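You operate a simulated robot arm through the tools that you are given. There is no shell and no other tool.

Carry out the task below with a simulated robot arm. There is one attempt and no reset: what you move stays moved.

## Task
The long bed has gone off: scrape out the dead mortar and spread a fresh one.
Fine: scraper first, then the trowel with mortar from the board; both tools back. Set down upright: scraper, trowel. A coat counts when it lies all over at full strength: go over it till it gets no stronger. What is to be rubbed or washed off counts as gone when no trace of it is left.

It is judged by the outcome, as a careful person would: the job done as asked, and still so three seconds after it is handed in. It fails if anything else is knocked over, pushed out of place, dropped, spilled or broken.

## Robot
A 6-joint arm with a two-finger parallel gripper, fixed in place. Base frame: the origin is on the floor under the middle of its stand, x ahead of it, y to its left, z up; the work surface is at about z = 600. Lengths are in mm, angles in degrees, forces in N, time in s.
With the tool pointing down near the work surface it reaches from about 180 to 620 mm from the base axis. Its first joint turns from -115.0 to 115.0 degrees. Payload 3.43 kg.
The tool frame sits at the grasp point between the pads (the TCP): z along the fingers, y along the line on which they close. The tips reach 34 mm beyond it. Largest opening 128 mm; finger width 24, thickness 12; the body of the gripper, 48 by 130 mm, starts 96 mm behind the TCP.
Orientation is told as [roll, pitch, yaw] about the base's x, y, z axes, in that order, counted from this pose: with the fingers straight down and closing along the base's y, the tool's x points along the base's -x, its y along +y and its z along -z.

## Interface
- The arm moves only by the tool send_rows. Its argument "deltas" is a list of rows, each a list of 2 entries, a list of its own where there are three numbers: the shift along the tool's x, y, z in units of 100 mm (1.0 is 100 mm), then the turn, a rotation vector about the tool's x, y, z in units of 90 degrees (1.0 is 90 degrees). In form: [[[tx, ty, tz], [wx, wy, wz]], ...]. A call has 1 to 20 rows; each row is the pose to reach, as a shift and turn from the pose commanded when the call began, along the tool's axes at that moment. "claw" is the closure in counts, from 0 (fully open) to 255 (shut), set as the call begins (left out, the last holds). A call with a number of a shift or a turn outside -1 to 1 is refused whole. Rows are played at 5 a second. More than 50 mm and 8.6 degrees between two rows, or a gripper value outside its range, and nothing of the call is played. A pose out of reach is approached as far as the arm can. The call stops where the force on the tool passes 40 N (or 10 N more than at its start, if that is more) or the arm is blocked; 0.2 s more then pass. Each finger travels about 153 mm/s and halts on what it meets, pressing with about 42 N; the grip force reading is that of the motor and also rises with nothing between the fingers. The clock runs only during rows and for 0.2 s after the last one: add rows that repeat a pose to give the fingers time. It gives the time, the measured TCP pose, the force on the tool (base axes), the opening and the grip force at its end, in the units of the frame above (readings bear some noise), with the torque about the TCP (base axes, N m) and any sound that the robot's microphone picked up.
- Cameras (640 x 400 px; columns grow to the right, rows downward): "scene" is fixed at [226.8, 500.7, 1283.6]; the picture's right is [-0.92, -0.40, 0.00], its down [-0.30, 0.69, -0.66] and it looks along [0.27, -0.61, -0.75] (base axes); focal length 280 px, centre (320, 200). "wrist" rides on the gripper at [76, -11, -160] in the tool frame; the picture's right is [0.15, 0.99, 0.00], its down [-0.88, 0.13, -0.46] and it looks along [-0.45, 0.07, 0.89] (tool axes); focal length 234 px, centre (320, 200). There is no depth. A picture from a camera that has moved, and an enlarged one, comes with that camera's place and axes in the base frame and with its lens. The place of the scene camera against the robot may be out by one fixed shift of up to 12 mm in any direction.
- snapshot(camera): a new picture of that camera. The clock stands still meanwhile.
- move_column(by): slides the trunk up (or, below 0, down) by that many mm; the arm rides with it, the base frame stays. It gives what a move gives, with no picture.
- inspect(camera, box): a new picture of the part [left, top, right, bottom] of that camera's present view, enlarged. The clock stands still meanwhile.
- sign_off(): hands the job in; it is judged then, once.

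Places have to be worked out from the pictures, the camera data and where the tool is seen. Open the gripper and draw the arm clear of the work before you hand the job in, unless the task says otherwise.

The tools are called as a command line: name --argument value ..., lists and objects as JSON in quotes. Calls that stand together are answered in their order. send_rows: Moves the arm, as the interface text tells. Its arguments: {"type":"object","properties":{"deltas":{"type":"array","items":{"type":"array"}},"claw":{"type":"number"}},"required":["deltas"]} The other tools are called the same way: move_column (by) moves the trunk up or down; snapshot (camera) takes a picture; inspect (camera, box) takes an enlarged picture of a part of a camera's view; sign_off () hands the job in.

At the start:

```text
t: 0.0
eef_pos: [377.5, 60.3, 981.4]
tool_rot: [0.1, 0.0, 0.0]
contact_force: [-0.3, 0.7, 0.1]
wrist_torque: [-0.01, 0.0, 0.01]
opening: 128.1
grasp_force: 0.0
trunk travel left (down, up): [-800.0, 190.0]
```

scene: 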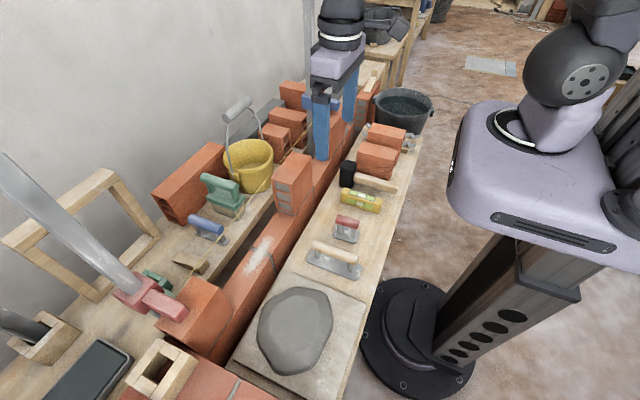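
wrist: 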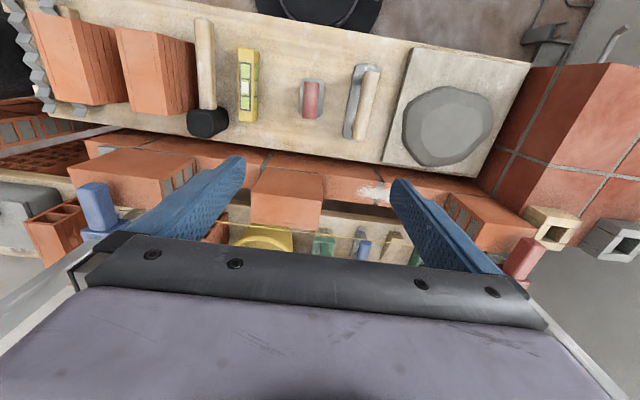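

I see a bench with tools, a mortar board with grey mortar, and a brick wall course with a whitish patch. I'll look at the details enlarged first.

inspect --camera "scene" --box '[180, 180, 420, 330]'

inspect --camera "scene" --box '[0, 150, 240, 400]'

inspect --camera "scene" --box '[240, 80, 480, 230]'

inspect --camera "wrist" --box '[180, 20, 540, 245]'

```text
2.67 times, centred on (300, 255) of scene
camera zoom: at [226.8, 500.7, 1283.6], right [-0.92, -0.4, 0.0], down [-0.3, 0.69, -0.66], along [0.27, -0.61, -0.75], focal length 746 px, centre (373, 53)
```

zoom: 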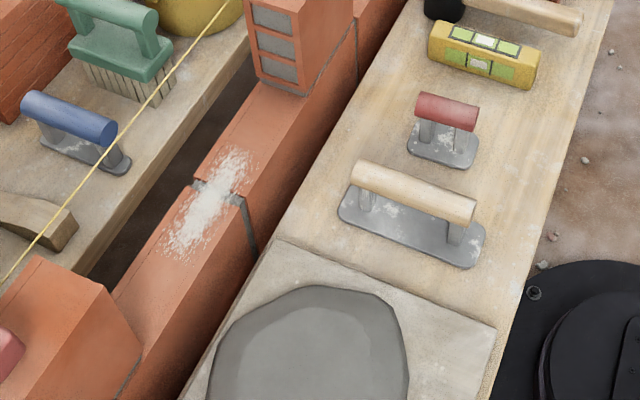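

```text
1.60 times, centred on (120, 275) of scene
camera zoom: at [226.8, 500.7, 1283.6], right [-0.92, -0.4, 0.0], down [-0.3, 0.69, -0.66], along [0.27, -0.61, -0.75], focal length 448 px, centre (640, 80)
```

zoom: 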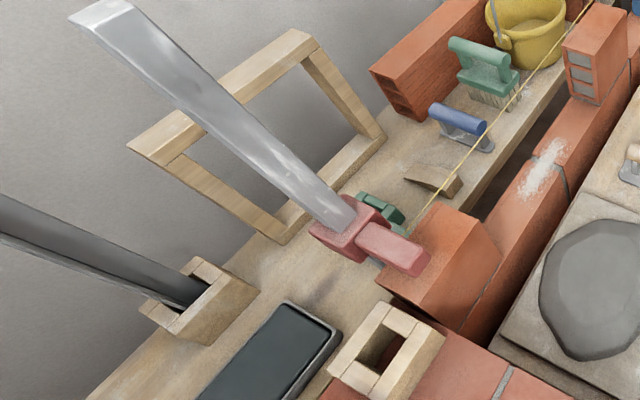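

```text
2.67 times, centred on (360, 155) of scene
camera zoom: at [226.8, 500.7, 1283.6], right [-0.92, -0.4, 0.0], down [-0.3, 0.69, -0.66], along [0.27, -0.61, -0.75], focal length 746 px, centre (213, 320)
```

zoom: 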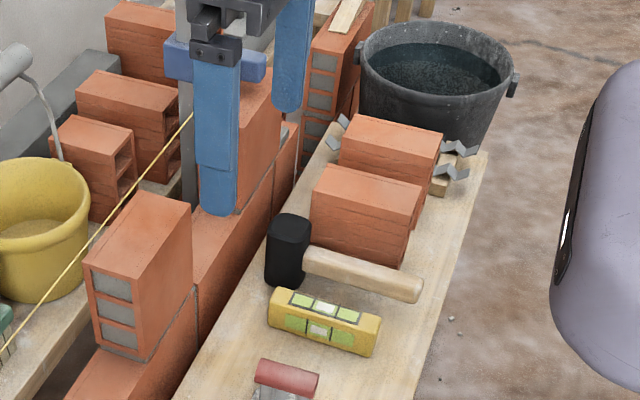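

```text
1.78 times, centred on (360, 132) of wrist
camera zoom: at [301.8, 48.7, 1140.0], right [-0.15, 0.99, 0.0], down [0.88, 0.13, 0.46], along [0.45, 0.07, -0.89], focal length 416 px, centre (249, 320)
```

zoom: 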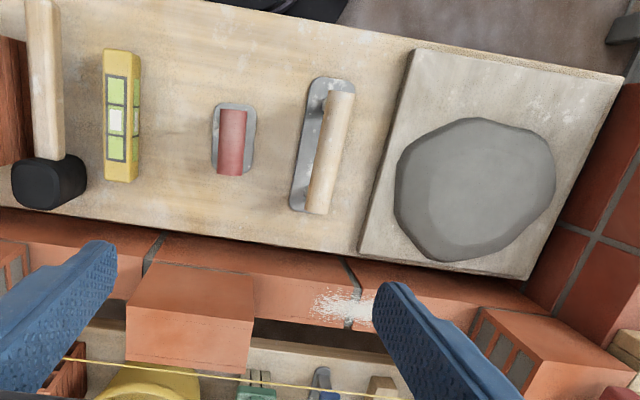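

The white crumbly patch on the wall course is probably the dead bed, near (530, 205). I'll swing the arm a bit towards the base and to the left to view the tools, the bed and the left end from closer.

send_rows --deltas '[[[0.3, 0.3, 0.0], [0, 0, 0]], [[0.6, 0.6, 0.2], [0, 0, 0]], [[0.9, 0.9, 0.4], [0, 0, 0]], [[1.0, 1.0, 0.6], [0, 0, 0]]]'

snapshot --camera "wrist"

snapshot --camera "scene"

```text
t: 1.0
eef_pos: [275.5, 161.5, 921.5]
tool_rot: [0.1, 0.0, -0.1]
contact_force: [-1.1, 0.3, 0.0]
wrist_torque: [-0.02, 0.04, 0.0]
opening: 128.0
grasp_force: 0.0
trunk travel left (down, up): [-800.0, 190.0]
```

```text
taken
camera wrist: at [199.4, 149.5, 1080.1], right [-0.15, 0.99, 0.0], down [0.88, 0.13, 0.46], along [0.45, 0.07, -0.89], focal length 234 px, centre (320, 200)
```

wrist: 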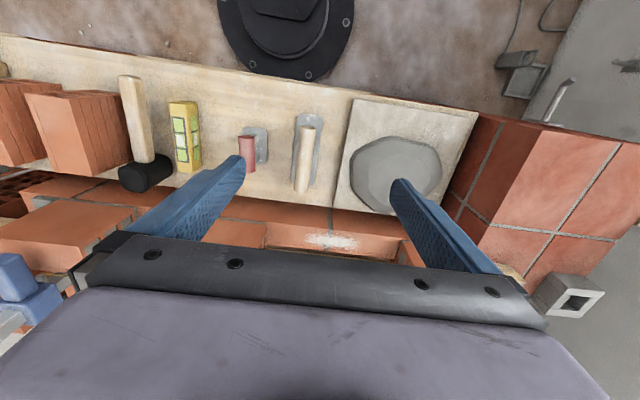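

```text
taken
```

scene: 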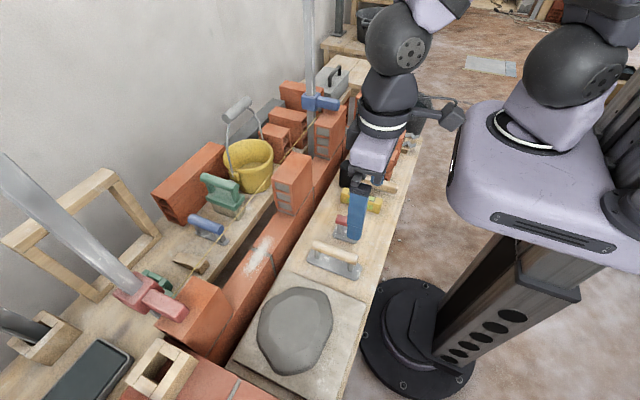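

The poles and yellow string line look like fixed profiles beyond the wall (x about 620–650), so I must keep clear of them. Next I move out over the bed, staying high, to look straight at it from closer.

send_rows --deltas '[[[-0.45, 0.1, 0.0], [0, 0, 0]], [[-0.9, 0.2, 0.0], [0, 0, 0]], [[-1.0, 0.3, 0.0], [0, 0, 0]]]'

send_rows --deltas '[[[-0.45, 0.1, 0.1], [0, 0, 0]], [[-0.9, 0.1, 0.3], [0, 0, 0]], [[-1.0, 0.1, 0.5], [0, 0, 0]]]'

snapshot --camera "wrist"

snapshot --camera "scene"

```text
t: 1.8
eef_pos: [375.5, 190.1, 920.1]
tool_rot: [0.0, 0.1, 0.0]
contact_force: [0.2, -0.3, 0.2]
wrist_torque: [0.02, 0.01, 0.01]
opening: 128.0
grasp_force: 0.0
trunk travel left (down, up): [-800.0, 190.0]
```

```text
t: 2.6
eef_pos: [477.2, 201.9, 871.1]
tool_rot: [0.0, 0.1, 0.0]
contact_force: [-0.3, -0.6, 0.0]
wrist_torque: [0.02, 0.01, 0.0]
opening: 127.9
grasp_force: 0.1
trunk travel left (down, up): [-800.0, 190.0]
```

```text
taken
camera wrist: at [402.4, 190.3, 1030.5], right [-0.15, 0.99, 0.0], down [0.88, 0.13, 0.46], along [0.45, 0.07, -0.89], focal length 234 px, centre (320, 200)
```

wrist: 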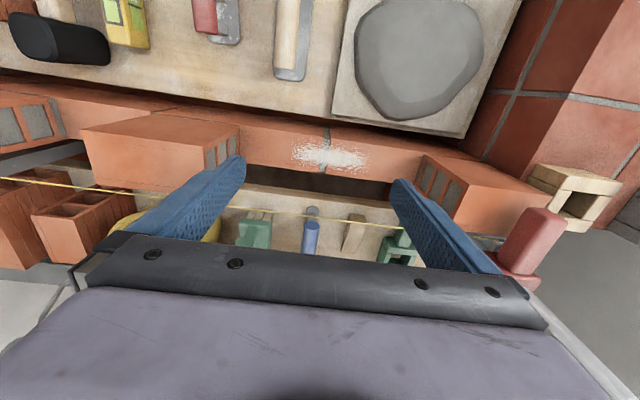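

```text
taken
```

scene: 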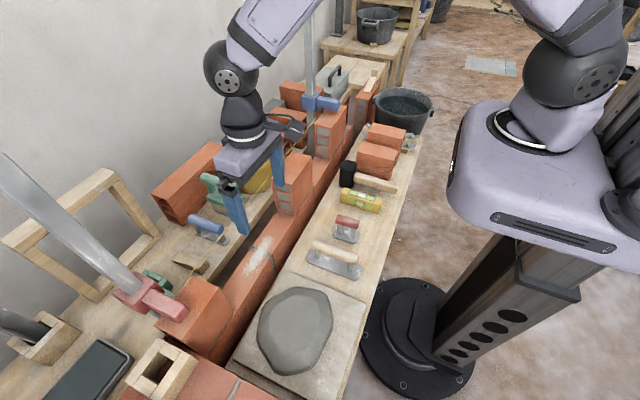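

The bed lies between two bricks on the wall, with the string line just beyond. I enlarge the bed and surroundings in the wrist view.

inspect --camera "wrist" --box '[220, 90, 460, 240]'

inspect --camera "wrist" --box '[0, 0, 340, 110]'

inspect --camera "scene" --box '[200, 200, 320, 300]'

inspect --camera "scene" --box '[290, 170, 400, 290]'

```text
2.67 times, centred on (340, 165) of wrist
camera zoom: at [402.4, 190.3, 1030.5], right [-0.15, 0.99, 0.0], down [0.88, 0.13, 0.46], along [0.45, 0.07, -0.89], focal length 624 px, centre (267, 293)
```

zoom: 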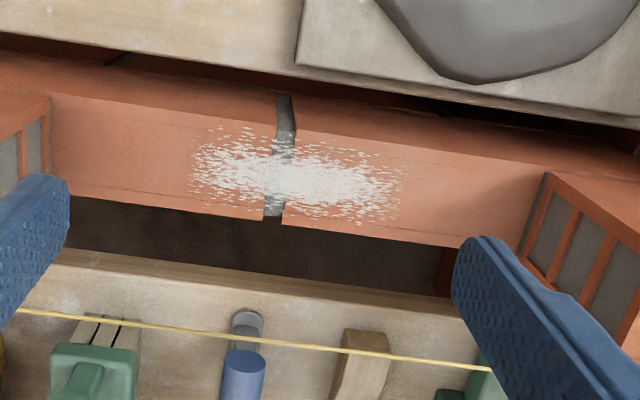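

```text
1.88 times, centred on (170, 55) of wrist
camera zoom: at [402.4, 190.3, 1030.5], right [-0.15, 0.99, 0.0], down [0.88, 0.13, 0.46], along [0.45, 0.07, -0.89], focal length 441 px, centre (602, 473)
```

zoom: 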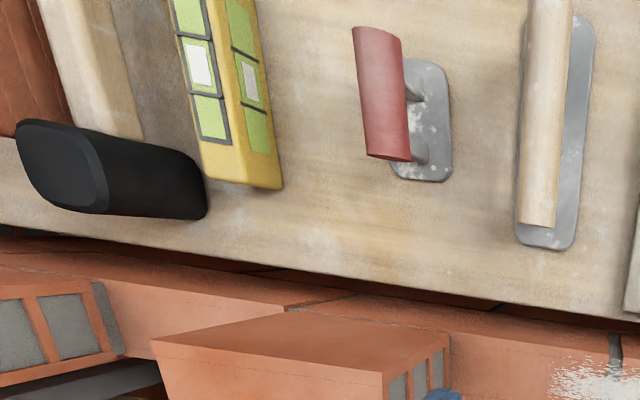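

```text
4.00 times, centred on (260, 250) of scene
camera zoom: at [226.8, 500.7, 1283.6], right [-0.92, -0.4, 0.0], down [-0.3, 0.69, -0.66], along [0.27, -0.61, -0.75], focal length 1119 px, centre (560, 0)
```

zoom: 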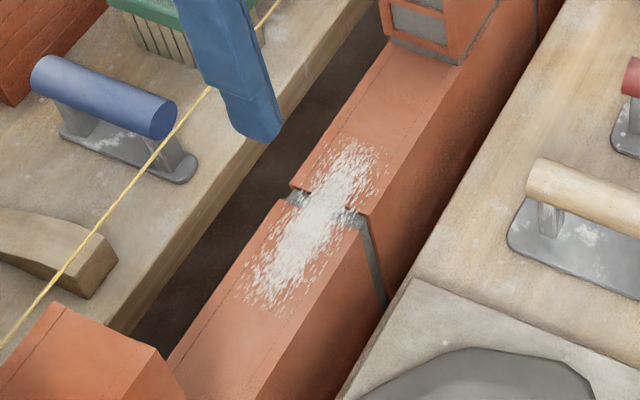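

```text
3.33 times, centred on (345, 230) of scene
camera zoom: at [226.8, 500.7, 1283.6], right [-0.92, -0.4, 0.0], down [-0.3, 0.69, -0.66], along [0.27, -0.61, -0.75], focal length 932 px, centre (237, 100)
```

zoom: 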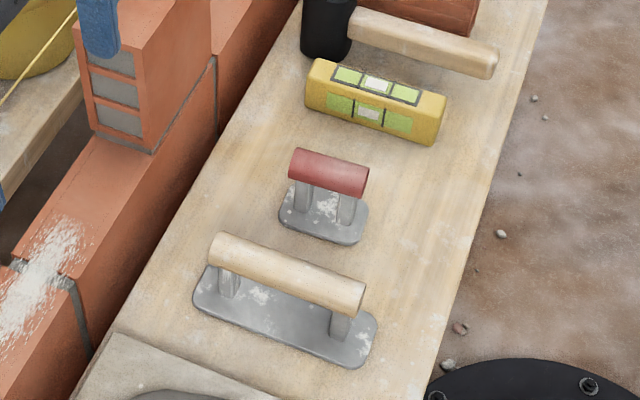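

The near plank holds a red-handled small tool (about (338, 41), handle at z≈665) and a wooden-handled longer tool; a blue-handled one lies on the far plank. The wall top appears to be around z≈650. I go over the red and wooden tools to look at them from closer.

send_rows --deltas '[[[0.35, -0.3, 0.0], [0, 0, 0]], [[0.65, -0.6, 0.0], [0, 0, 0]], [[0.9, -0.9, 0.2], [0, 0, 0]], [[0.9, -1.0, 0.4], [0, 0, 0]]]'

snapshot --camera "wrist"

```text
t: 3.6
eef_pos: [387.6, 101.0, 832.6]
tool_rot: [0.1, 0.1, 0.1]
contact_force: [0.0, 0.7, -0.9]
wrist_torque: [0.0, 0.01, 0.0]
opening: 128.1
grasp_force: 0.1
trunk travel left (down, up): [-800.0, 190.0]
```

```text
taken
camera wrist: at [311.7, 89.9, 991.9], right [-0.15, 0.99, 0.0], down [0.88, 0.13, 0.46], along [0.45, 0.07, -0.89], focal length 234 px, centre (320, 200)
```

wrist: 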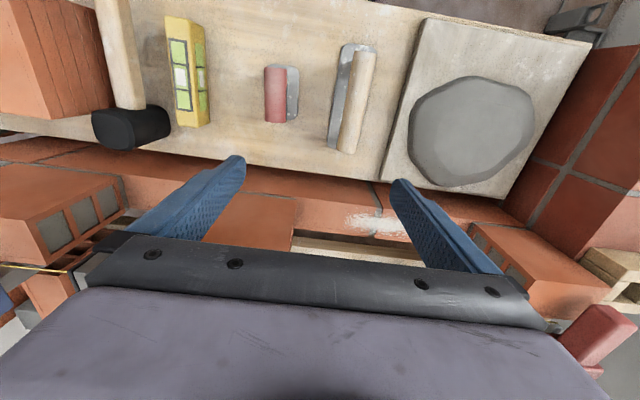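

inspect --camera "wrist" --box '[220, 20, 420, 170]'

inspect --camera "scene" --box '[160, 160, 260, 280]'

```text
2.67 times, centred on (320, 95) of wrist
camera zoom: at [311.7, 89.9, 991.9], right [-0.15, 0.99, 0.0], down [0.88, 0.13, 0.46], along [0.45, 0.07, -0.89], focal length 624 px, centre (320, 480)
```

zoom: 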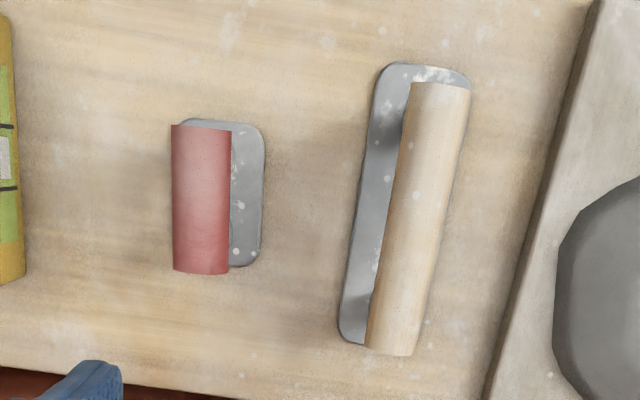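

```text
3.33 times, centred on (210, 220) of scene
camera zoom: at [226.8, 500.7, 1283.6], right [-0.92, -0.4, 0.0], down [-0.3, 0.69, -0.66], along [0.27, -0.61, -0.75], focal length 932 px, centre (687, 133)
```

zoom: 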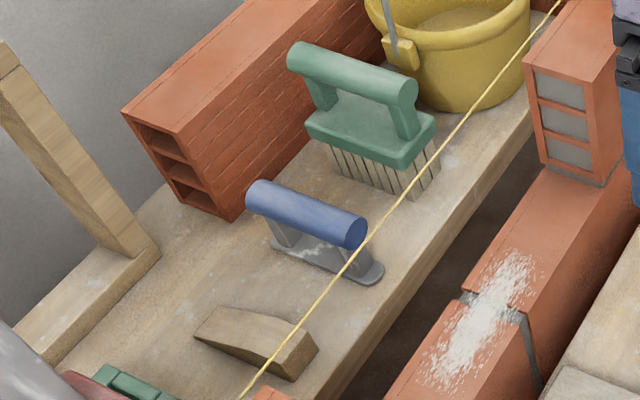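

The blue tool computes to about (720, 190), out of reach, so the scraper and trowel must be the red and the wooden one. I move down over them to see which is which.

send_rows --deltas '[[[0.1, -0.1, 0.4], [0, 0, 0]], [[0.1, -0.2, 0.7], [0, 0, 0]]]'

snapshot --camera "wrist"

inspect --camera "wrist" --box '[220, 20, 440, 170]'

```text
t: 4.2
eef_pos: [378.1, 79.1, 761.9]
tool_rot: [0.1, 0.0, 0.1]
contact_force: [-0.2, 0.0, -0.1]
wrist_torque: [0.0, 0.01, 0.0]
opening: 128.1
grasp_force: 0.0
trunk travel left (down, up): [-800.0, 190.0]
```

```text
taken
camera wrist: at [302.5, 68.2, 921.7], right [-0.15, 0.99, 0.0], down [0.88, 0.13, 0.46], along [0.45, 0.07, -0.89], focal length 234 px, centre (320, 200)
```

wrist: 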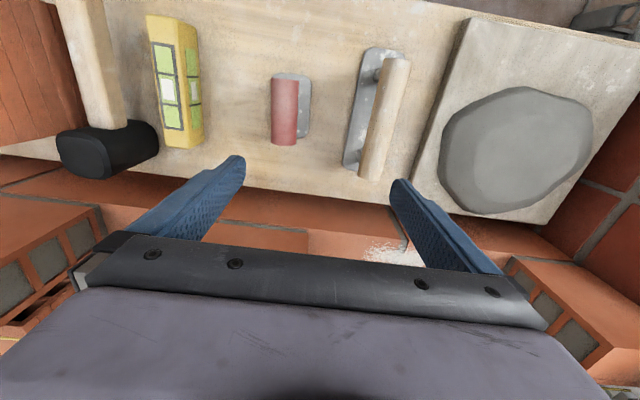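

```text
2.67 times, centred on (330, 95) of wrist
camera zoom: at [302.5, 68.2, 921.7], right [-0.15, 0.99, 0.0], down [0.88, 0.13, 0.46], along [0.45, 0.07, -0.89], focal length 624 px, centre (293, 480)
```

zoom: 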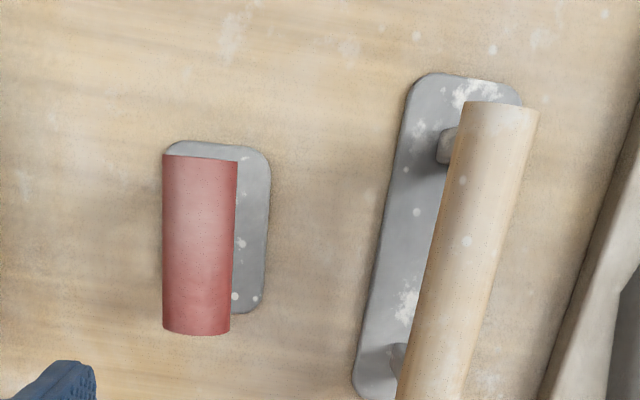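

The red handle is centred near (338, 36.5), about 66 mm long, axis z≈660; the wooden one near (335, 142), 123 mm long. Before working at the bed I need the true height of the string line, so I tilt the camera nearly level to look outward at the wall.

send_rows --deltas '[[[0, 0.12, -0.06], [0, -0.08, 0]], [[0, 0.24, -0.12], [0, -0.16, 0]], [[0, 0.36, -0.18], [0, -0.24, 0]], [[0, 0.48, -0.24], [0, -0.32, 0]], [[0, 0.6, -0.3], [0, -0.4, 0]], [[0, 0.72, -0.36], [0, -0.48, 0]], [[0, 0.84, -0.36], [0, -0.56, 0]], [[0, 0.95, -0.36], [0, -0.64, 0]]]'

snapshot --camera "wrist"

```text
t: 6.2
eef_pos: [406.9, 156.0, 807.1]
tool_rot: [5.5, -58.8, -11.1]
contact_force: [0.1, 0.6, -0.1]
wrist_torque: [-0.01, 0.01, 0.03]
opening: 128.1
grasp_force: 0.0
out of reach, approached as far as the arm can: row 1, 2
trunk travel left (down, up): [-800.0, 190.0]
stopped in row 8: the arm was blocked; the commanded pose is now the measured one
```

```text
taken
camera wrist: at [230.9, 163.8, 824.3], right [0.03, 1.0, -0.08], down [0.07, 0.07, 0.99], along [1.0, -0.04, -0.07], focal length 234 px, centre (320, 200)
```

wrist: 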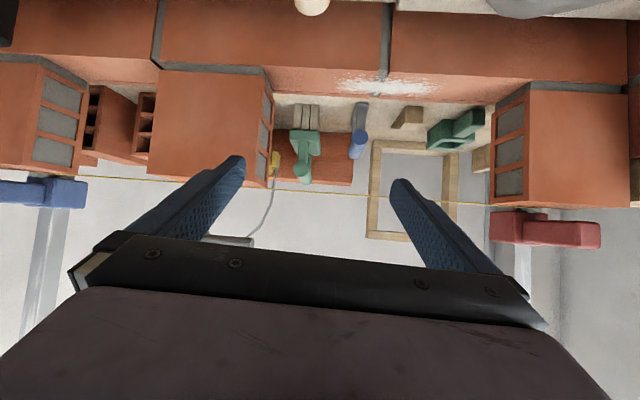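

The level view fixes things: string line about x≈550, z≈788; the wall top is about z≈659 spanning x≈477–536, with the flanking bricks (top z≈790) bounding a gap y≈94–363. I turn the tool back to vertical and go toward the red tool.

send_rows --deltas '[[[0.013, -0.098, -0.019], [-0.001, 0.082, -0.0101]], [[0.026, -0.197, -0.038], [-0.002, 0.1639, -0.0202]], [[0.039, -0.295, -0.057], [-0.003, 0.2459, -0.0303]], [[0.052, -0.394, -0.076], [-0.004, 0.3278, -0.0405]], [[0.065, -0.492, -0.095], [-0.005, 0.4098, -0.0506]], [[0.078, -0.59, -0.114], [-0.006, 0.4917, -0.0607]], [[0.091, -0.689, -0.133], [-0.007, 0.5737, -0.0708]], [[0.104, -0.787, -0.152], [-0.0078, 0.6556, -0.0809]]]'

```text
t: 8.0
eef_pos: [381.5, 73.3, 796.9]
tool_rot: [-4.3, -8.0, 1.4]
contact_force: [-1.1, 0.7, -0.8]
wrist_torque: [-0.06, -0.2, -0.14]
opening: 127.9
grasp_force: 0.0
out of reach, approached as far as the arm can: row 7, 8
trunk travel left (down, up): [-800.0, 190.0]
```

The last rows were reported as hard to reach, so I let the arm settle with a zero move and read the pose.

send_rows --deltas '[[[0, 0, 0], [0, 0, 0]], [[0, 0, 0], [0, 0, 0]]]'

```text
t: 8.6
eef_pos: [377.3, 76.0, 796.2]
tool_rot: [-3.9, -7.3, -0.6]
contact_force: [0.4, 0.2, -0.3]
wrist_torque: [0.02, 0.0, -0.03]
opening: 127.9
grasp_force: 0.1
trunk travel left (down, up): [-800.0, 190.0]
```

The tool is still tilted by about 8°. I command the small remaining turn to vertical.

send_rows --deltas '[[[0, 0, 0], [-0.02, 0.04, -0.003]], [[0, 0, 0], [-0.0433, 0.0811, -0.0067]], [[0, 0, 0], [-0.0433, 0.0811, -0.0067]]]'

```text
t: 9.4
eef_pos: [377.0, 75.4, 796.1]
tool_rot: [-2.1, -3.7, -0.5]
contact_force: [0.3, 0.0, 0.9]
wrist_torque: [-0.04, 0.01, 0.03]
opening: 128.1
grasp_force: 0.0
out of reach, approached as far as the arm can: row 2, 3
trunk travel left (down, up): [-800.0, 190.0]
```

It turned halfway; it seems to be passing slowly near a wrist singularity. I repeat the remaining correction in small steps.

send_rows --deltas '[[[0, 0, 0], [-0.006, 0.01, -0.001]], [[0, 0, 0], [-0.012, 0.02, -0.003]], [[0, 0, 0], [-0.018, 0.03, -0.004]], [[0, 0, 0], [-0.0233, 0.0411, -0.0055]], [[0, 0, 0], [-0.0233, 0.0411, -0.0055]]]'

```text
t: 10.6
eef_pos: [376.0, 75.4, 795.6]
tool_rot: [-2.1, -3.7, -0.7]
contact_force: [0.8, 0.2, -0.2]
wrist_torque: [-0.01, -0.03, 0.0]
opening: 127.9
grasp_force: 0.0
out of reach, approached as far as the arm can: row 3, 4, 5
trunk travel left (down, up): [-800.0, 190.0]
```

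It stays at about 4° tilt. I look at the scene to see how the arm is configured.

snapshot --camera "scene"

snapshot --camera "wrist"

```text
taken
```

scene: 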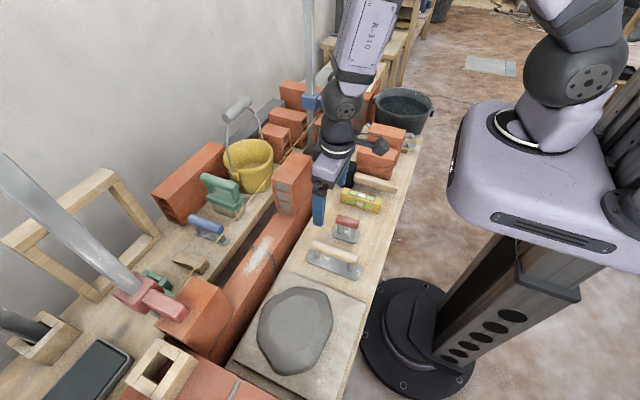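

```text
taken
camera wrist: at [290.8, 70.5, 950.6], right [-0.13, 0.99, -0.05], down [0.85, 0.14, 0.51], along [0.51, 0.03, -0.86], focal length 234 px, centre (320, 200)
```

wrist: 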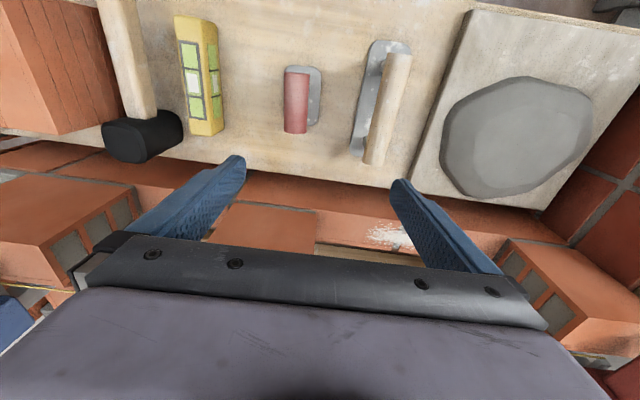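

I try to get through by moving outward a little while turning upright.

send_rows --deltas '[[[-0.3, 0.1, 0], [0, 0, 0]], [[-0.6, 0.2, 0], [0, 0, 0]], [[-0.6, 0.2, 0], [-0.012, 0.02, -0.003]], [[-0.6, 0.2, 0], [-0.0233, 0.0411, -0.0055]], [[-0.6, 0.2, 0], [-0.0233, 0.0411, -0.0055]]]'

```text
t: 11.8
eef_pos: [428.1, 91.3, 791.6]
tool_rot: [-3.2, -4.8, -0.5]
contact_force: [0.5, 0.4, -0.1]
wrist_torque: [0.02, -0.01, 0.02]
opening: 127.8
grasp_force: 0.0
out of reach, approached as far as the arm can: row 1, 2, 3, 4, 5
trunk travel left (down, up): [-800.0, 190.0]
```

The vertical tool pose here lines up with the forearm, so the wrist got caught off-plane near a singularity. I go to y≈0, tilt outward there in the arm's own plane, and then come back upright cleanly.

send_rows --deltas '[[[-0.05, -0.18, -0.05], [-0.007, -0.067, -0.001]], [[-0.1, -0.36, -0.1], [-0.014, -0.134, -0.002]], [[-0.15, -0.54, -0.15], [-0.021, -0.2, -0.003]], [[-0.2, -0.72, -0.2], [-0.028, -0.268, -0.004]], [[-0.2, -0.9, -0.2], [-0.0356, -0.3356, -0.0056]], [[-0.2, -0.9, -0.2], [-0.0356, -0.3356, -0.0056]]]'

```text
t: 13.2
eef_pos: [446.3, 4.1, 817.7]
tool_rot: [-0.5, -35.2, 0.9]
contact_force: [-0.7, 0.1, -0.3]
wrist_torque: [-0.01, -0.01, -0.01]
opening: 128.1
grasp_force: 0.1
out of reach, approached as far as the arm can: row 2, 3
trunk travel left (down, up): [-800.0, 190.0]
```

Tilted in-plane now at y≈4. I bring the tool upright with a pure pitch.

send_rows --deltas '[[[0, -0.01, 0], [0, 0.0652, 0.001]], [[0, -0.02, 0], [-0.001, 0.1303, 0.003]], [[0, -0.03, 0], [-0.001, 0.1955, 0.004]], [[0, -0.04, 0], [-0.002, 0.2607, 0.005]], [[0, -0.04, 0], [-0.002, 0.3258, 0.007]], [[0, -0.04, 0], [-0.0023, 0.391, 0.008]], [[0, -0.04, 0], [-0.0023, 0.391, 0.008]]]'

```text
t: 14.8
eef_pos: [444.5, -0.5, 818.6]
tool_rot: [-0.1, 0.1, 0.2]
contact_force: [0.0, 0.8, 0.2]
wrist_torque: [-0.02, 0.0, 0.02]
opening: 127.9
grasp_force: 0.1
trunk travel left (down, up): [-800.0, 190.0]
```

The tool is upright again. I now move above the red tool, turning about 3.8° to align with its handle and narrowing the fingers to about 70 mm so they clear the neighbours.

send_rows --deltas '[[[0.25, 0.09, 0.1], [0, 0, -0.01]], [[0.5, 0.18, 0.2], [0, 0, -0.02]], [[0.75, 0.27, 0.3], [0, 0, -0.03]], [[1.0, 0.37, 0.4], [0, 0, -0.042]], [[1.0, 0.37, 0.4], [0, 0, -0.042]]]' --claw 115

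snapshot --camera "wrist"

```text
t: 16.0
eef_pos: [346.0, 36.8, 778.4]
tool_rot: [-0.1, 0.1, 3.9]
contact_force: [0.2, 1.0, 0.3]
wrist_torque: [0.01, -0.01, -0.03]
opening: 70.4
grasp_force: 0.1
trunk travel left (down, up): [-800.0, 190.0]
```

```text
taken
camera wrist: at [270.6, 20.3, 936.6], right [-0.21, 0.98, 0.0], down [0.87, 0.19, 0.45], along [0.44, 0.1, -0.89], focal length 234 px, centre (320, 200)
```

wrist: 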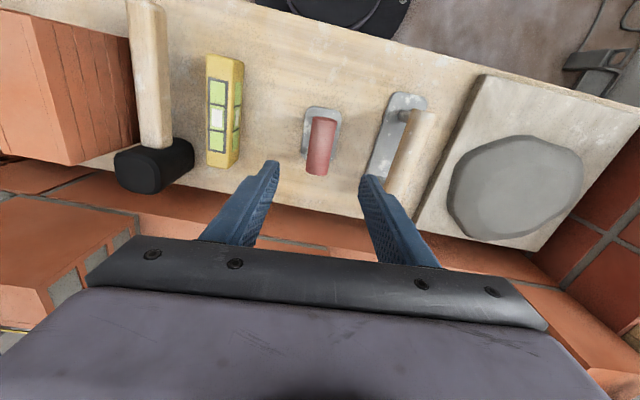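

The handle is where expected. I descend, first to z≈690, then check before the last bit.

send_rows --deltas '[[[0.04, 0, 0.3], [0, 0, 0]], [[0.08, 0, 0.6], [0, 0, 0]], [[0.08, 0, 0.88], [0, 0, 0]], [[0.08, 0, 0.88], [0, 0, 0]]]'

snapshot --camera "wrist"

inspect --camera "scene" --box '[300, 170, 400, 270]'

```text
t: 17.0
eef_pos: [336.3, 36.7, 692.5]
tool_rot: [-0.1, 0.1, 3.8]
contact_force: [-0.4, 0.0, 0.4]
wrist_torque: [-0.03, 0.02, -0.01]
opening: 70.0
grasp_force: 0.0
trunk travel left (down, up): [-800.0, 190.0]
```

```text
taken
camera wrist: at [262.0, 20.2, 850.1], right [-0.21, 0.98, 0.0], down [0.87, 0.19, 0.45], along [0.44, 0.1, -0.89], focal length 234 px, centre (320, 200)
```

wrist: 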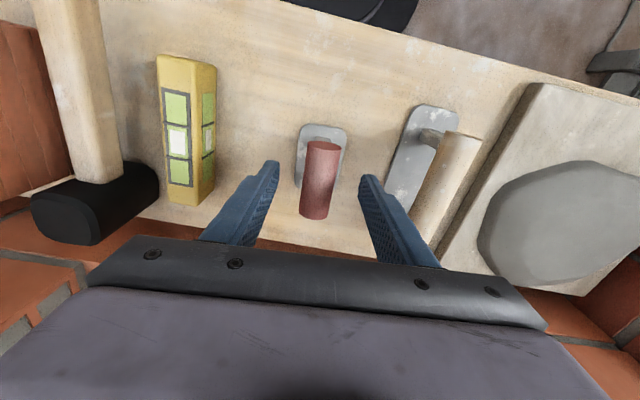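

```text
4.00 times, centred on (350, 220) of scene
camera zoom: at [226.8, 500.7, 1283.6], right [-0.92, -0.4, 0.0], down [-0.3, 0.69, -0.66], along [0.27, -0.61, -0.75], focal length 1119 px, centre (200, 120)
```

zoom: 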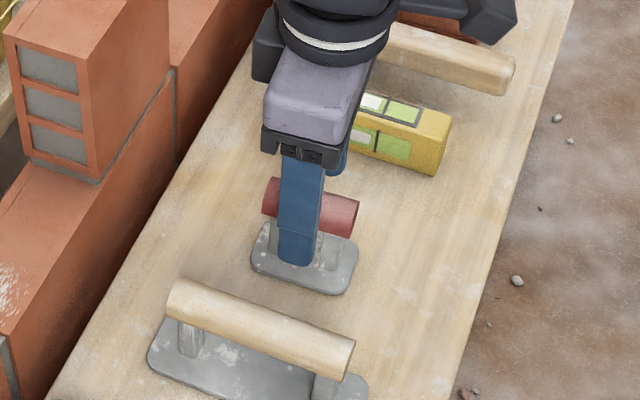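

Well aligned: the handle sits centrally between the fingers. I go down the last 28 mm, and then close.

send_rows --deltas '[[[-0.01, 0, 0.15], [0, 0, 0]], [[-0.015, 0, 0.28], [0, 0, 0]], [[-0.015, 0, 0.28], [0, 0, 0]]]'

send_rows --deltas '[[[0, 0, 0], [0, 0, 0]], [[0, 0, 0], [0, 0, 0]], [[0, 0, 0], [0, 0, 0]], [[0, 0, 0], [0, 0, 0]]]' --claw 255

snapshot --camera "wrist"

inspect --camera "scene" --box '[300, 170, 400, 270]'

```text
t: 17.8
eef_pos: [338.4, 36.1, 663.1]
tool_rot: [-0.2, 0.1, 3.9]
contact_force: [0.2, 0.3, -0.4]
wrist_torque: [-0.03, 0.0, -0.01]
opening: 70.4
grasp_force: 0.1
trunk travel left (down, up): [-800.0, 190.0]
```

```text
t: 18.8
eef_pos: [338.5, 35.9, 663.5]
tool_rot: [-0.1, 0.1, 3.9]
contact_force: [0.5, 0.3, -0.4]
wrist_torque: [0.01, -0.01, -0.02]
opening: 27.5
grasp_force: 41.9
trunk travel left (down, up): [-800.0, 190.0]
```

```text
taken
camera wrist: at [264.1, 19.7, 821.8], right [-0.21, 0.98, 0.0], down [0.87, 0.19, 0.45], along [0.44, 0.1, -0.89], focal length 234 px, centre (320, 200)
```

wrist: 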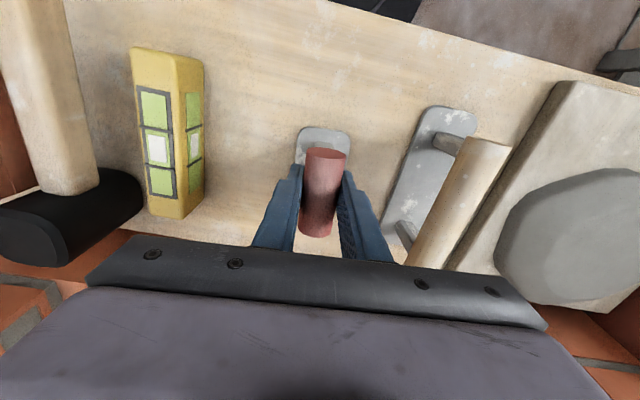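

```text
4.00 times, centred on (350, 220) of scene
camera zoom: at [226.8, 500.7, 1283.6], right [-0.92, -0.4, 0.0], down [-0.3, 0.69, -0.66], along [0.27, -0.61, -0.75], focal length 1119 px, centre (200, 120)
```

zoom: 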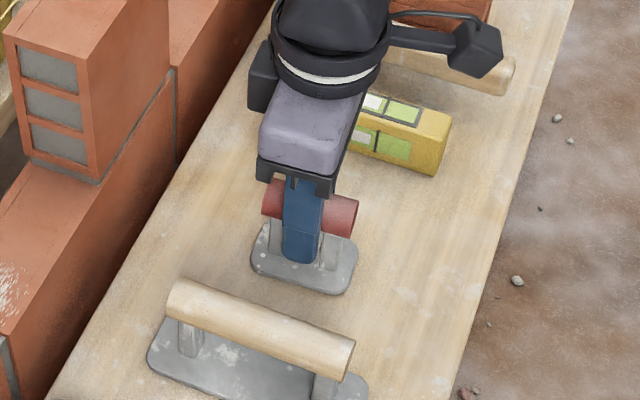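

Gripped at 27.5 mm opening with 42 N. I lift straight up by 95 mm and check that it came along.

send_rows --deltas '[[[0, 0, -0.1], [0, 0, 0]], [[0, 0, -0.35], [0, 0, 0]], [[0, 0, -0.65], [0, 0, 0]], [[0, 0, -0.95], [0, 0, 0]], [[0, 0, -0.95], [0, 0, 0]]]'

snapshot --camera "wrist"

snapshot --camera "scene"

```text
t: 20.0
eef_pos: [340.8, 36.2, 760.4]
tool_rot: [-0.1, 0.3, 3.8]
contact_force: [0.3, 0.5, 0.2]
wrist_torque: [-0.01, 0.0, 0.0]
opening: 0.0
grasp_force: 33.5
trunk travel left (down, up): [-800.0, 190.0]
```

```text
taken
camera wrist: at [265.6, 20.5, 919.6], right [-0.21, 0.98, 0.0], down [0.87, 0.19, 0.45], along [0.44, 0.1, -0.89], focal length 234 px, centre (320, 200)
```

wrist: 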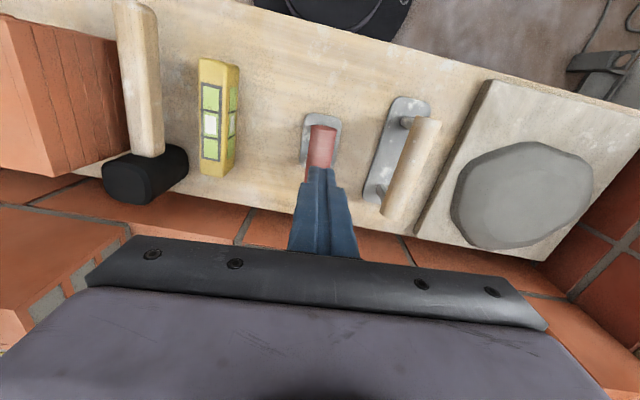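

```text
taken
```

scene: 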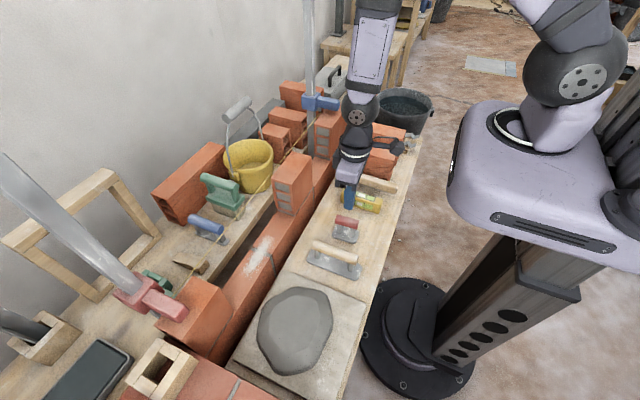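

The fingers closed to 0 and the tool stayed behind, so it slipped out. I check the tool's present state closely.

inspect --camera "wrist" --box '[250, 80, 410, 180]'

inspect --camera "scene" --box '[300, 180, 380, 280]'

```text
4.00 times, centred on (330, 130) of wrist
camera zoom: at [265.6, 20.5, 919.6], right [-0.21, 0.98, 0.0], down [0.87, 0.19, 0.45], along [0.44, 0.1, -0.89], focal length 937 px, centre (280, 480)
```

zoom: 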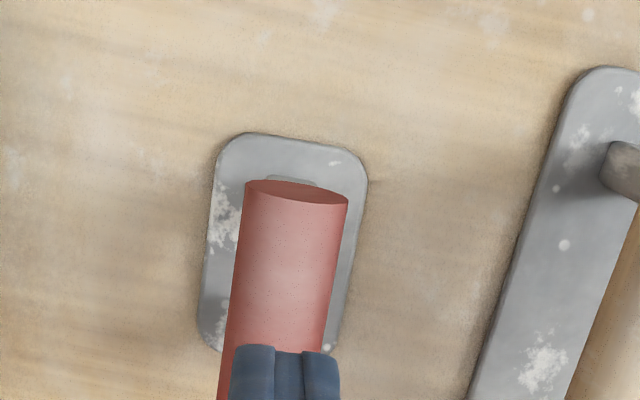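

```text
4.00 times, centred on (340, 230) of scene
camera zoom: at [226.8, 500.7, 1283.6], right [-0.92, -0.4, 0.0], down [-0.3, 0.69, -0.66], along [0.27, -0.61, -0.75], focal length 1119 px, centre (240, 80)
```

zoom: 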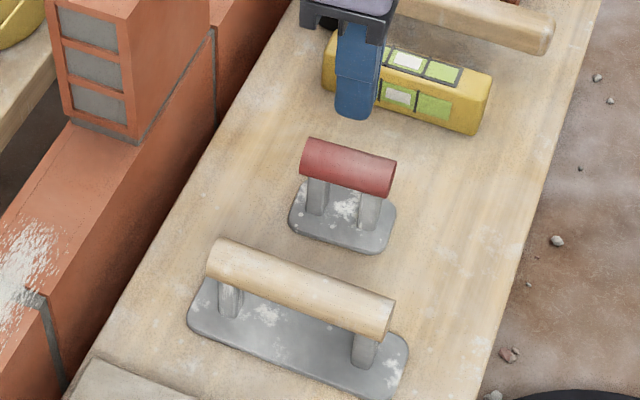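

The tool is still upright in its place (handle axis z≈661, plate edge unchanged). I reopen, go deeper so the handle lies fully inside the pads (TCP z≈648), and grip again.

send_rows --deltas '[[[0, 0, 0], [0, 0, 0]], [[0.01, 0, 0.3], [0, 0, 0]], [[0.02, 0, 0.6], [0, 0, 0]], [[0.025, 0, 0.85], [0, 0, 0]], [[0.025, 0, 0.95], [0, 0, 0]], [[0.025, 0, 0.95], [0, 0, 0]]]' --claw 115

send_rows --deltas '[[[0, 0, 0.08], [0, 0, 0]], [[0, 0, 0.16], [0, 0, 0]], [[0, 0, 0.16], [0, 0, 0]]]'

inspect --camera "scene" --box '[300, 180, 380, 280]'

snapshot --camera "wrist"

```text
t: 21.4
eef_pos: [336.2, 35.7, 664.4]
tool_rot: [-0.1, 0.0, 4.0]
contact_force: [-0.1, -1.1, -0.1]
wrist_torque: [-0.02, 0.03, -0.01]
opening: 70.3
grasp_force: 0.0
trunk travel left (down, up): [-800.0, 190.0]
```

```text
t: 22.2
eef_pos: [336.0, 34.9, 646.9]
tool_rot: [-0.1, 0.1, 3.9]
contact_force: [-0.2, 0.2, 0.6]
wrist_torque: [0.01, 0.05, -0.03]
opening: 70.3
grasp_force: 0.1
trunk travel left (down, up): [-800.0, 190.0]
```

```text
4.00 times, centred on (340, 230) of scene
camera zoom: at [226.8, 500.7, 1283.6], right [-0.92, -0.4, 0.0], down [-0.3, 0.69, -0.66], along [0.27, -0.61, -0.75], focal length 1119 px, centre (240, 80)
```

zoom: 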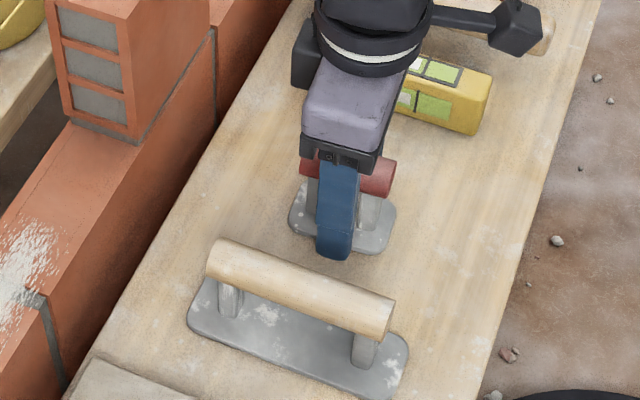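

```text
taken
camera wrist: at [261.4, 19.1, 806.5], right [-0.21, 0.98, 0.0], down [0.87, 0.19, 0.45], along [0.44, 0.1, -0.89], focal length 234 px, centre (320, 200)
```

wrist: 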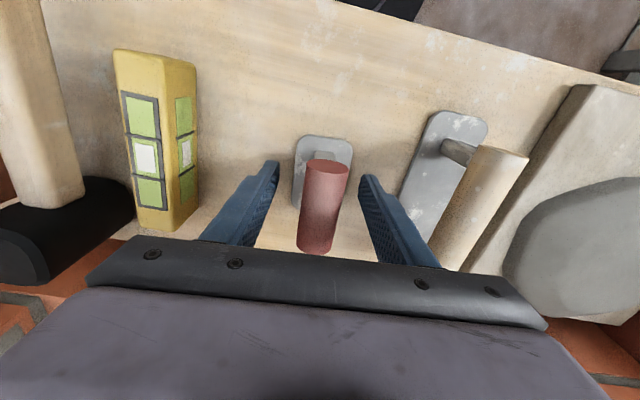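

The handle now sits ~14 mm above the TCP, well within the fingers. I close, wait, and lift very slowly by a few millimetres to test.

send_rows --deltas '[[[0, 0, 0], [0, 0, 0]], [[0, 0, 0], [0, 0, 0]], [[0, 0, 0], [0, 0, 0]], [[0, 0, 0], [0, 0, 0]], [[0, 0, 0], [0, 0, 0]]]' --claw 255

send_rows --deltas '[[[0, 0, -0.01], [0, 0, 0]], [[0, 0, -0.03], [0, 0, 0]], [[0, 0, -0.05], [0, 0, 0]], [[0, 0, -0.08], [0, 0, 0]], [[0, 0, -0.08], [0, 0, 0]]]'

snapshot --camera "wrist"

inspect --camera "scene" --box '[300, 180, 380, 280]'

```text
t: 23.4
eef_pos: [335.2, 35.6, 647.0]
tool_rot: [-0.1, 0.2, 3.9]
contact_force: [0.2, -0.4, -0.2]
wrist_torque: [0.03, 0.02, -0.01]
opening: 27.4
grasp_force: 42.3
trunk travel left (down, up): [-800.0, 190.0]
```

```text
t: 24.6
eef_pos: [335.2, 35.6, 654.6]
tool_rot: [-0.1, 0.2, 3.9]
contact_force: [1.4, -0.3, -1.3]
wrist_torque: [-0.02, 0.0, 0.0]
opening: 27.6
grasp_force: 41.9
trunk travel left (down, up): [-800.0, 190.0]
```

```text
taken
camera wrist: at [261.4, 19.2, 814.4], right [-0.21, 0.98, 0.0], down [0.87, 0.19, 0.45], along [0.44, 0.1, -0.89], focal length 234 px, centre (320, 200)
```

wrist: 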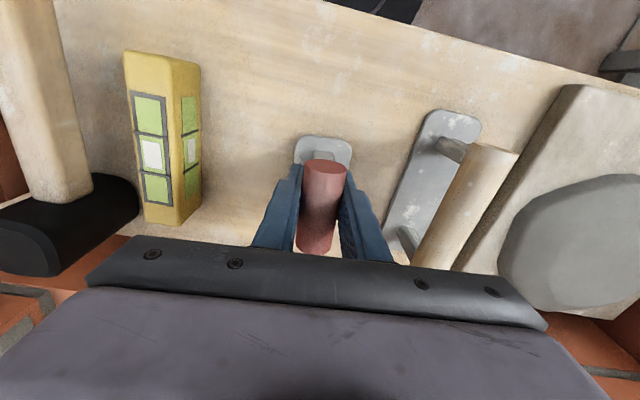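

```text
4.00 times, centred on (340, 230) of scene
camera zoom: at [226.8, 500.7, 1283.6], right [-0.92, -0.4, 0.0], down [-0.3, 0.69, -0.66], along [0.27, -0.61, -0.75], focal length 1119 px, centre (240, 80)
```

zoom: 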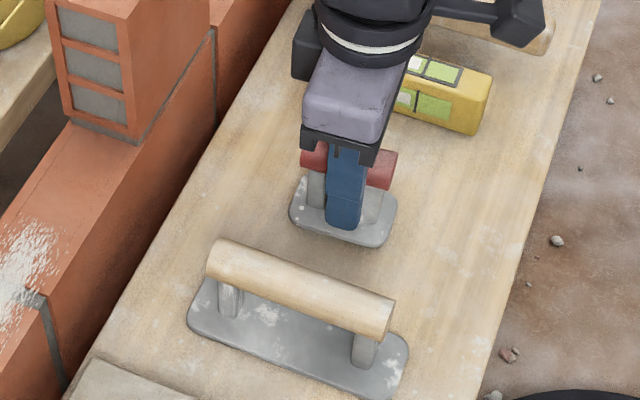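

The tool comes along now (plate visibly off the plank, handle unmoved in the fingers, about 1.3 N load). I lift it another 95 mm gently.

send_rows --deltas '[[[0, 0, -0.08], [0, 0, 0]], [[0, 0, -0.2], [0, 0, 0]], [[0, 0, -0.35], [0, 0, 0]], [[0, 0, -0.5], [0, 0, 0]], [[0, 0, -0.65], [0, 0, 0]], [[0, 0, -0.8], [0, 0, 0]], [[0, 0, -0.92], [0, 0, 0]], [[0, 0, -1.0], [0, 0, 0]]]'

snapshot --camera "wrist"

```text
t: 26.4
eef_pos: [337.4, 35.2, 755.0]
tool_rot: [-0.1, 0.2, 3.9]
contact_force: [0.7, -0.1, -0.8]
wrist_torque: [-0.03, 0.03, -0.01]
opening: 27.5
grasp_force: 42.0
trunk travel left (down, up): [-800.0, 190.0]
```

```text
taken
camera wrist: at [262.1, 19.5, 915.1], right [-0.21, 0.98, 0.0], down [0.87, 0.19, 0.45], along [0.44, 0.1, -0.89], focal length 234 px, centre (320, 200)
```

wrist: 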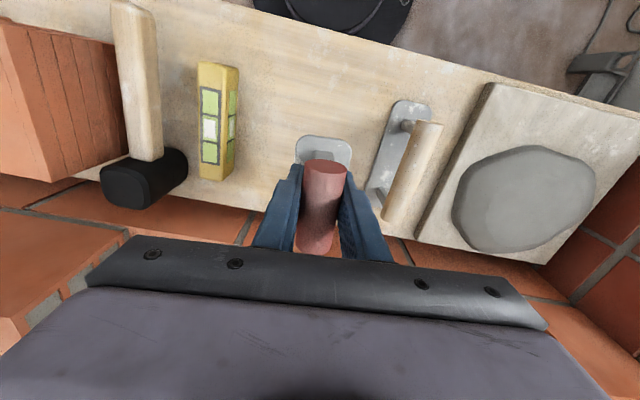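

Held firmly. I carry it toward the bed, staying at z≈755 and squaring the yaw to zero.

send_rows --deltas '[[[-0.1, 0.17, 0], [0, 0, 0.008]], [[-0.2, 0.35, 0], [0, 0, 0.017]], [[-0.3, 0.52, 0], [0, 0, 0.026]], [[-0.42, 0.7, 0], [0, 0, 0.035]], [[-0.56, 0.86, 0], [0, 0, 0.043]], [[-0.56, 0.86, 0], [0, 0, 0.043]]]'

send_rows --deltas '[[[-0.2, 0.25, 0], [0, 0, 0]], [[-0.4, 0.5, 0], [0, 0, 0]], [[-0.6, 0.75, 0], [0, 0, 0]], [[-0.8, 0.95, 0], [0, 0, 0]], [[-0.8, 0.95, 0], [0, 0, 0]]]'

snapshot --camera "wrist"

snapshot --camera "scene"

```text
t: 27.8
eef_pos: [386.5, 126.4, 756.5]
tool_rot: [-0.1, 0.1, 0.0]
contact_force: [-0.1, -1.0, -1.4]
wrist_torque: [-0.01, 0.02, 0.03]
opening: 27.3
grasp_force: 41.6
trunk travel left (down, up): [-800.0, 190.0]
```

```text
t: 29.0
eef_pos: [464.7, 220.6, 755.8]
tool_rot: [-0.1, 0.1, 0.0]
contact_force: [-0.4, 0.0, -2.4]
wrist_torque: [0.03, 0.03, -0.02]
opening: 27.5
grasp_force: 42.0
trunk travel left (down, up): [-800.0, 190.0]
```

```text
taken
camera wrist: at [390.0, 209.5, 914.5], right [-0.15, 0.99, 0.0], down [0.88, 0.13, 0.45], along [0.45, 0.07, -0.89], focal length 234 px, centre (320, 200)
```

wrist: 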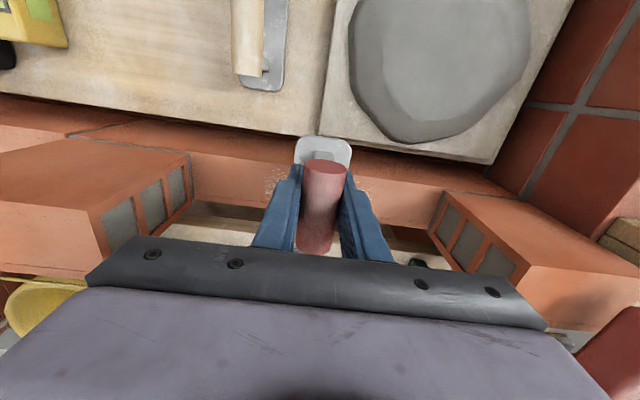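

```text
taken
```

scene: 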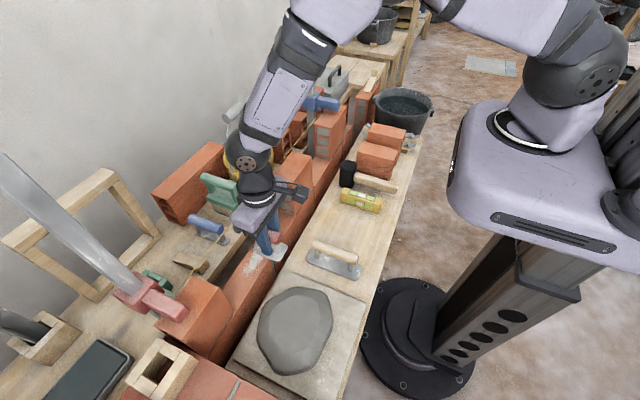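

The bed lies just ahead of the plate. I move it out to about (506, 225) and down to z≈720, leaving some clearance before touching.

send_rows --deltas '[[[-0.2, 0.02, 0.0], [0, 0, 0]], [[-0.41, 0.04, 0.1], [0, 0, 0]], [[-0.41, 0.04, 0.25], [0, 0, 0]], [[-0.41, 0.04, 0.35], [0, 0, 0]], [[-0.41, 0.04, 0.35], [0, 0, 0]]]'

snapshot --camera "wrist"

inspect --camera "scene" --box '[190, 150, 350, 300]'

```text
t: 30.2
eef_pos: [506.7, 224.8, 719.2]
tool_rot: [-0.1, 0.1, 0.1]
contact_force: [-0.4, 0.7, -0.6]
wrist_torque: [0.01, 0.01, 0.02]
opening: 27.6
grasp_force: 41.7
trunk travel left (down, up): [-800.0, 190.0]
```

```text
taken
camera wrist: at [431.7, 213.9, 878.6], right [-0.15, 0.99, 0.0], down [0.88, 0.13, 0.45], along [0.45, 0.07, -0.89], focal length 234 px, centre (320, 200)
```

wrist: 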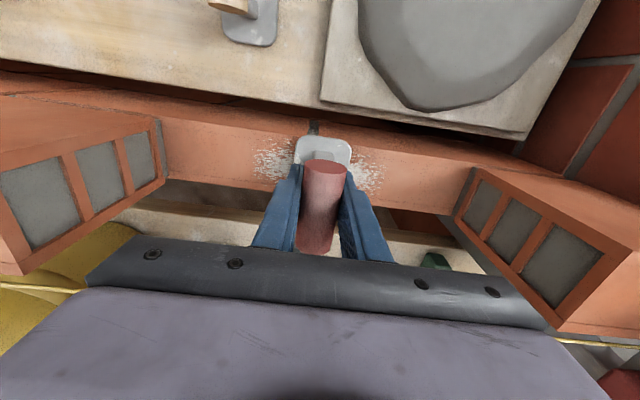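

```text
2.67 times, centred on (270, 225) of scene
camera zoom: at [226.8, 500.7, 1283.6], right [-0.92, -0.4, 0.0], down [-0.3, 0.69, -0.66], along [0.27, -0.61, -0.75], focal length 746 px, centre (453, 133)
```

zoom: 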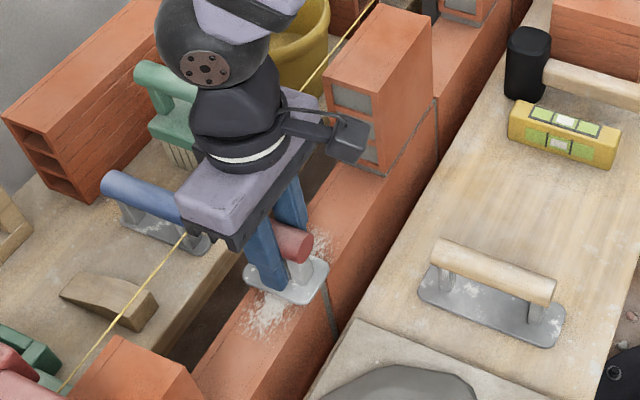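

The scraper plate hovers above the dead patch, and the string is clear behind the gripper. I lower in small steps until I feel contact.

send_rows --deltas '[[[0, 0, 0.03], [0, 0, 0]], [[0, 0, 0.06], [0, 0, 0]], [[0, 0, 0.09], [0, 0, 0]], [[0, 0, 0.11], [0, 0, 0]], [[0, 0, 0.11], [0, 0, 0]]]'

send_rows --deltas '[[[0, 0, 0.01], [0, 0, 0]], [[0, 0, 0.02], [0, 0, 0]], [[0, 0, 0.03], [0, 0, 0]], [[0, 0, 0.04], [0, 0, 0]], [[0, 0, 0.04], [0, 0, 0]]]'

```text
t: 31.4
eef_pos: [506.7, 224.3, 708.8]
tool_rot: [-0.2, 0.1, 0.0]
contact_force: [0.0, 0.4, -1.8]
wrist_torque: [0.03, 0.01, -0.03]
opening: 27.2
grasp_force: 42.1
trunk travel left (down, up): [-800.0, 190.0]
```

```text
t: 32.6
eef_pos: [507.4, 224.9, 707.7]
tool_rot: [0.2, -0.1, 0.2]
contact_force: [-2.3, -3.1, 25.9]
wrist_torque: [-0.23, 0.8, 0.1]
opening: 27.5
grasp_force: 42.3
trunk travel left (down, up): [-800.0, 190.0]
```

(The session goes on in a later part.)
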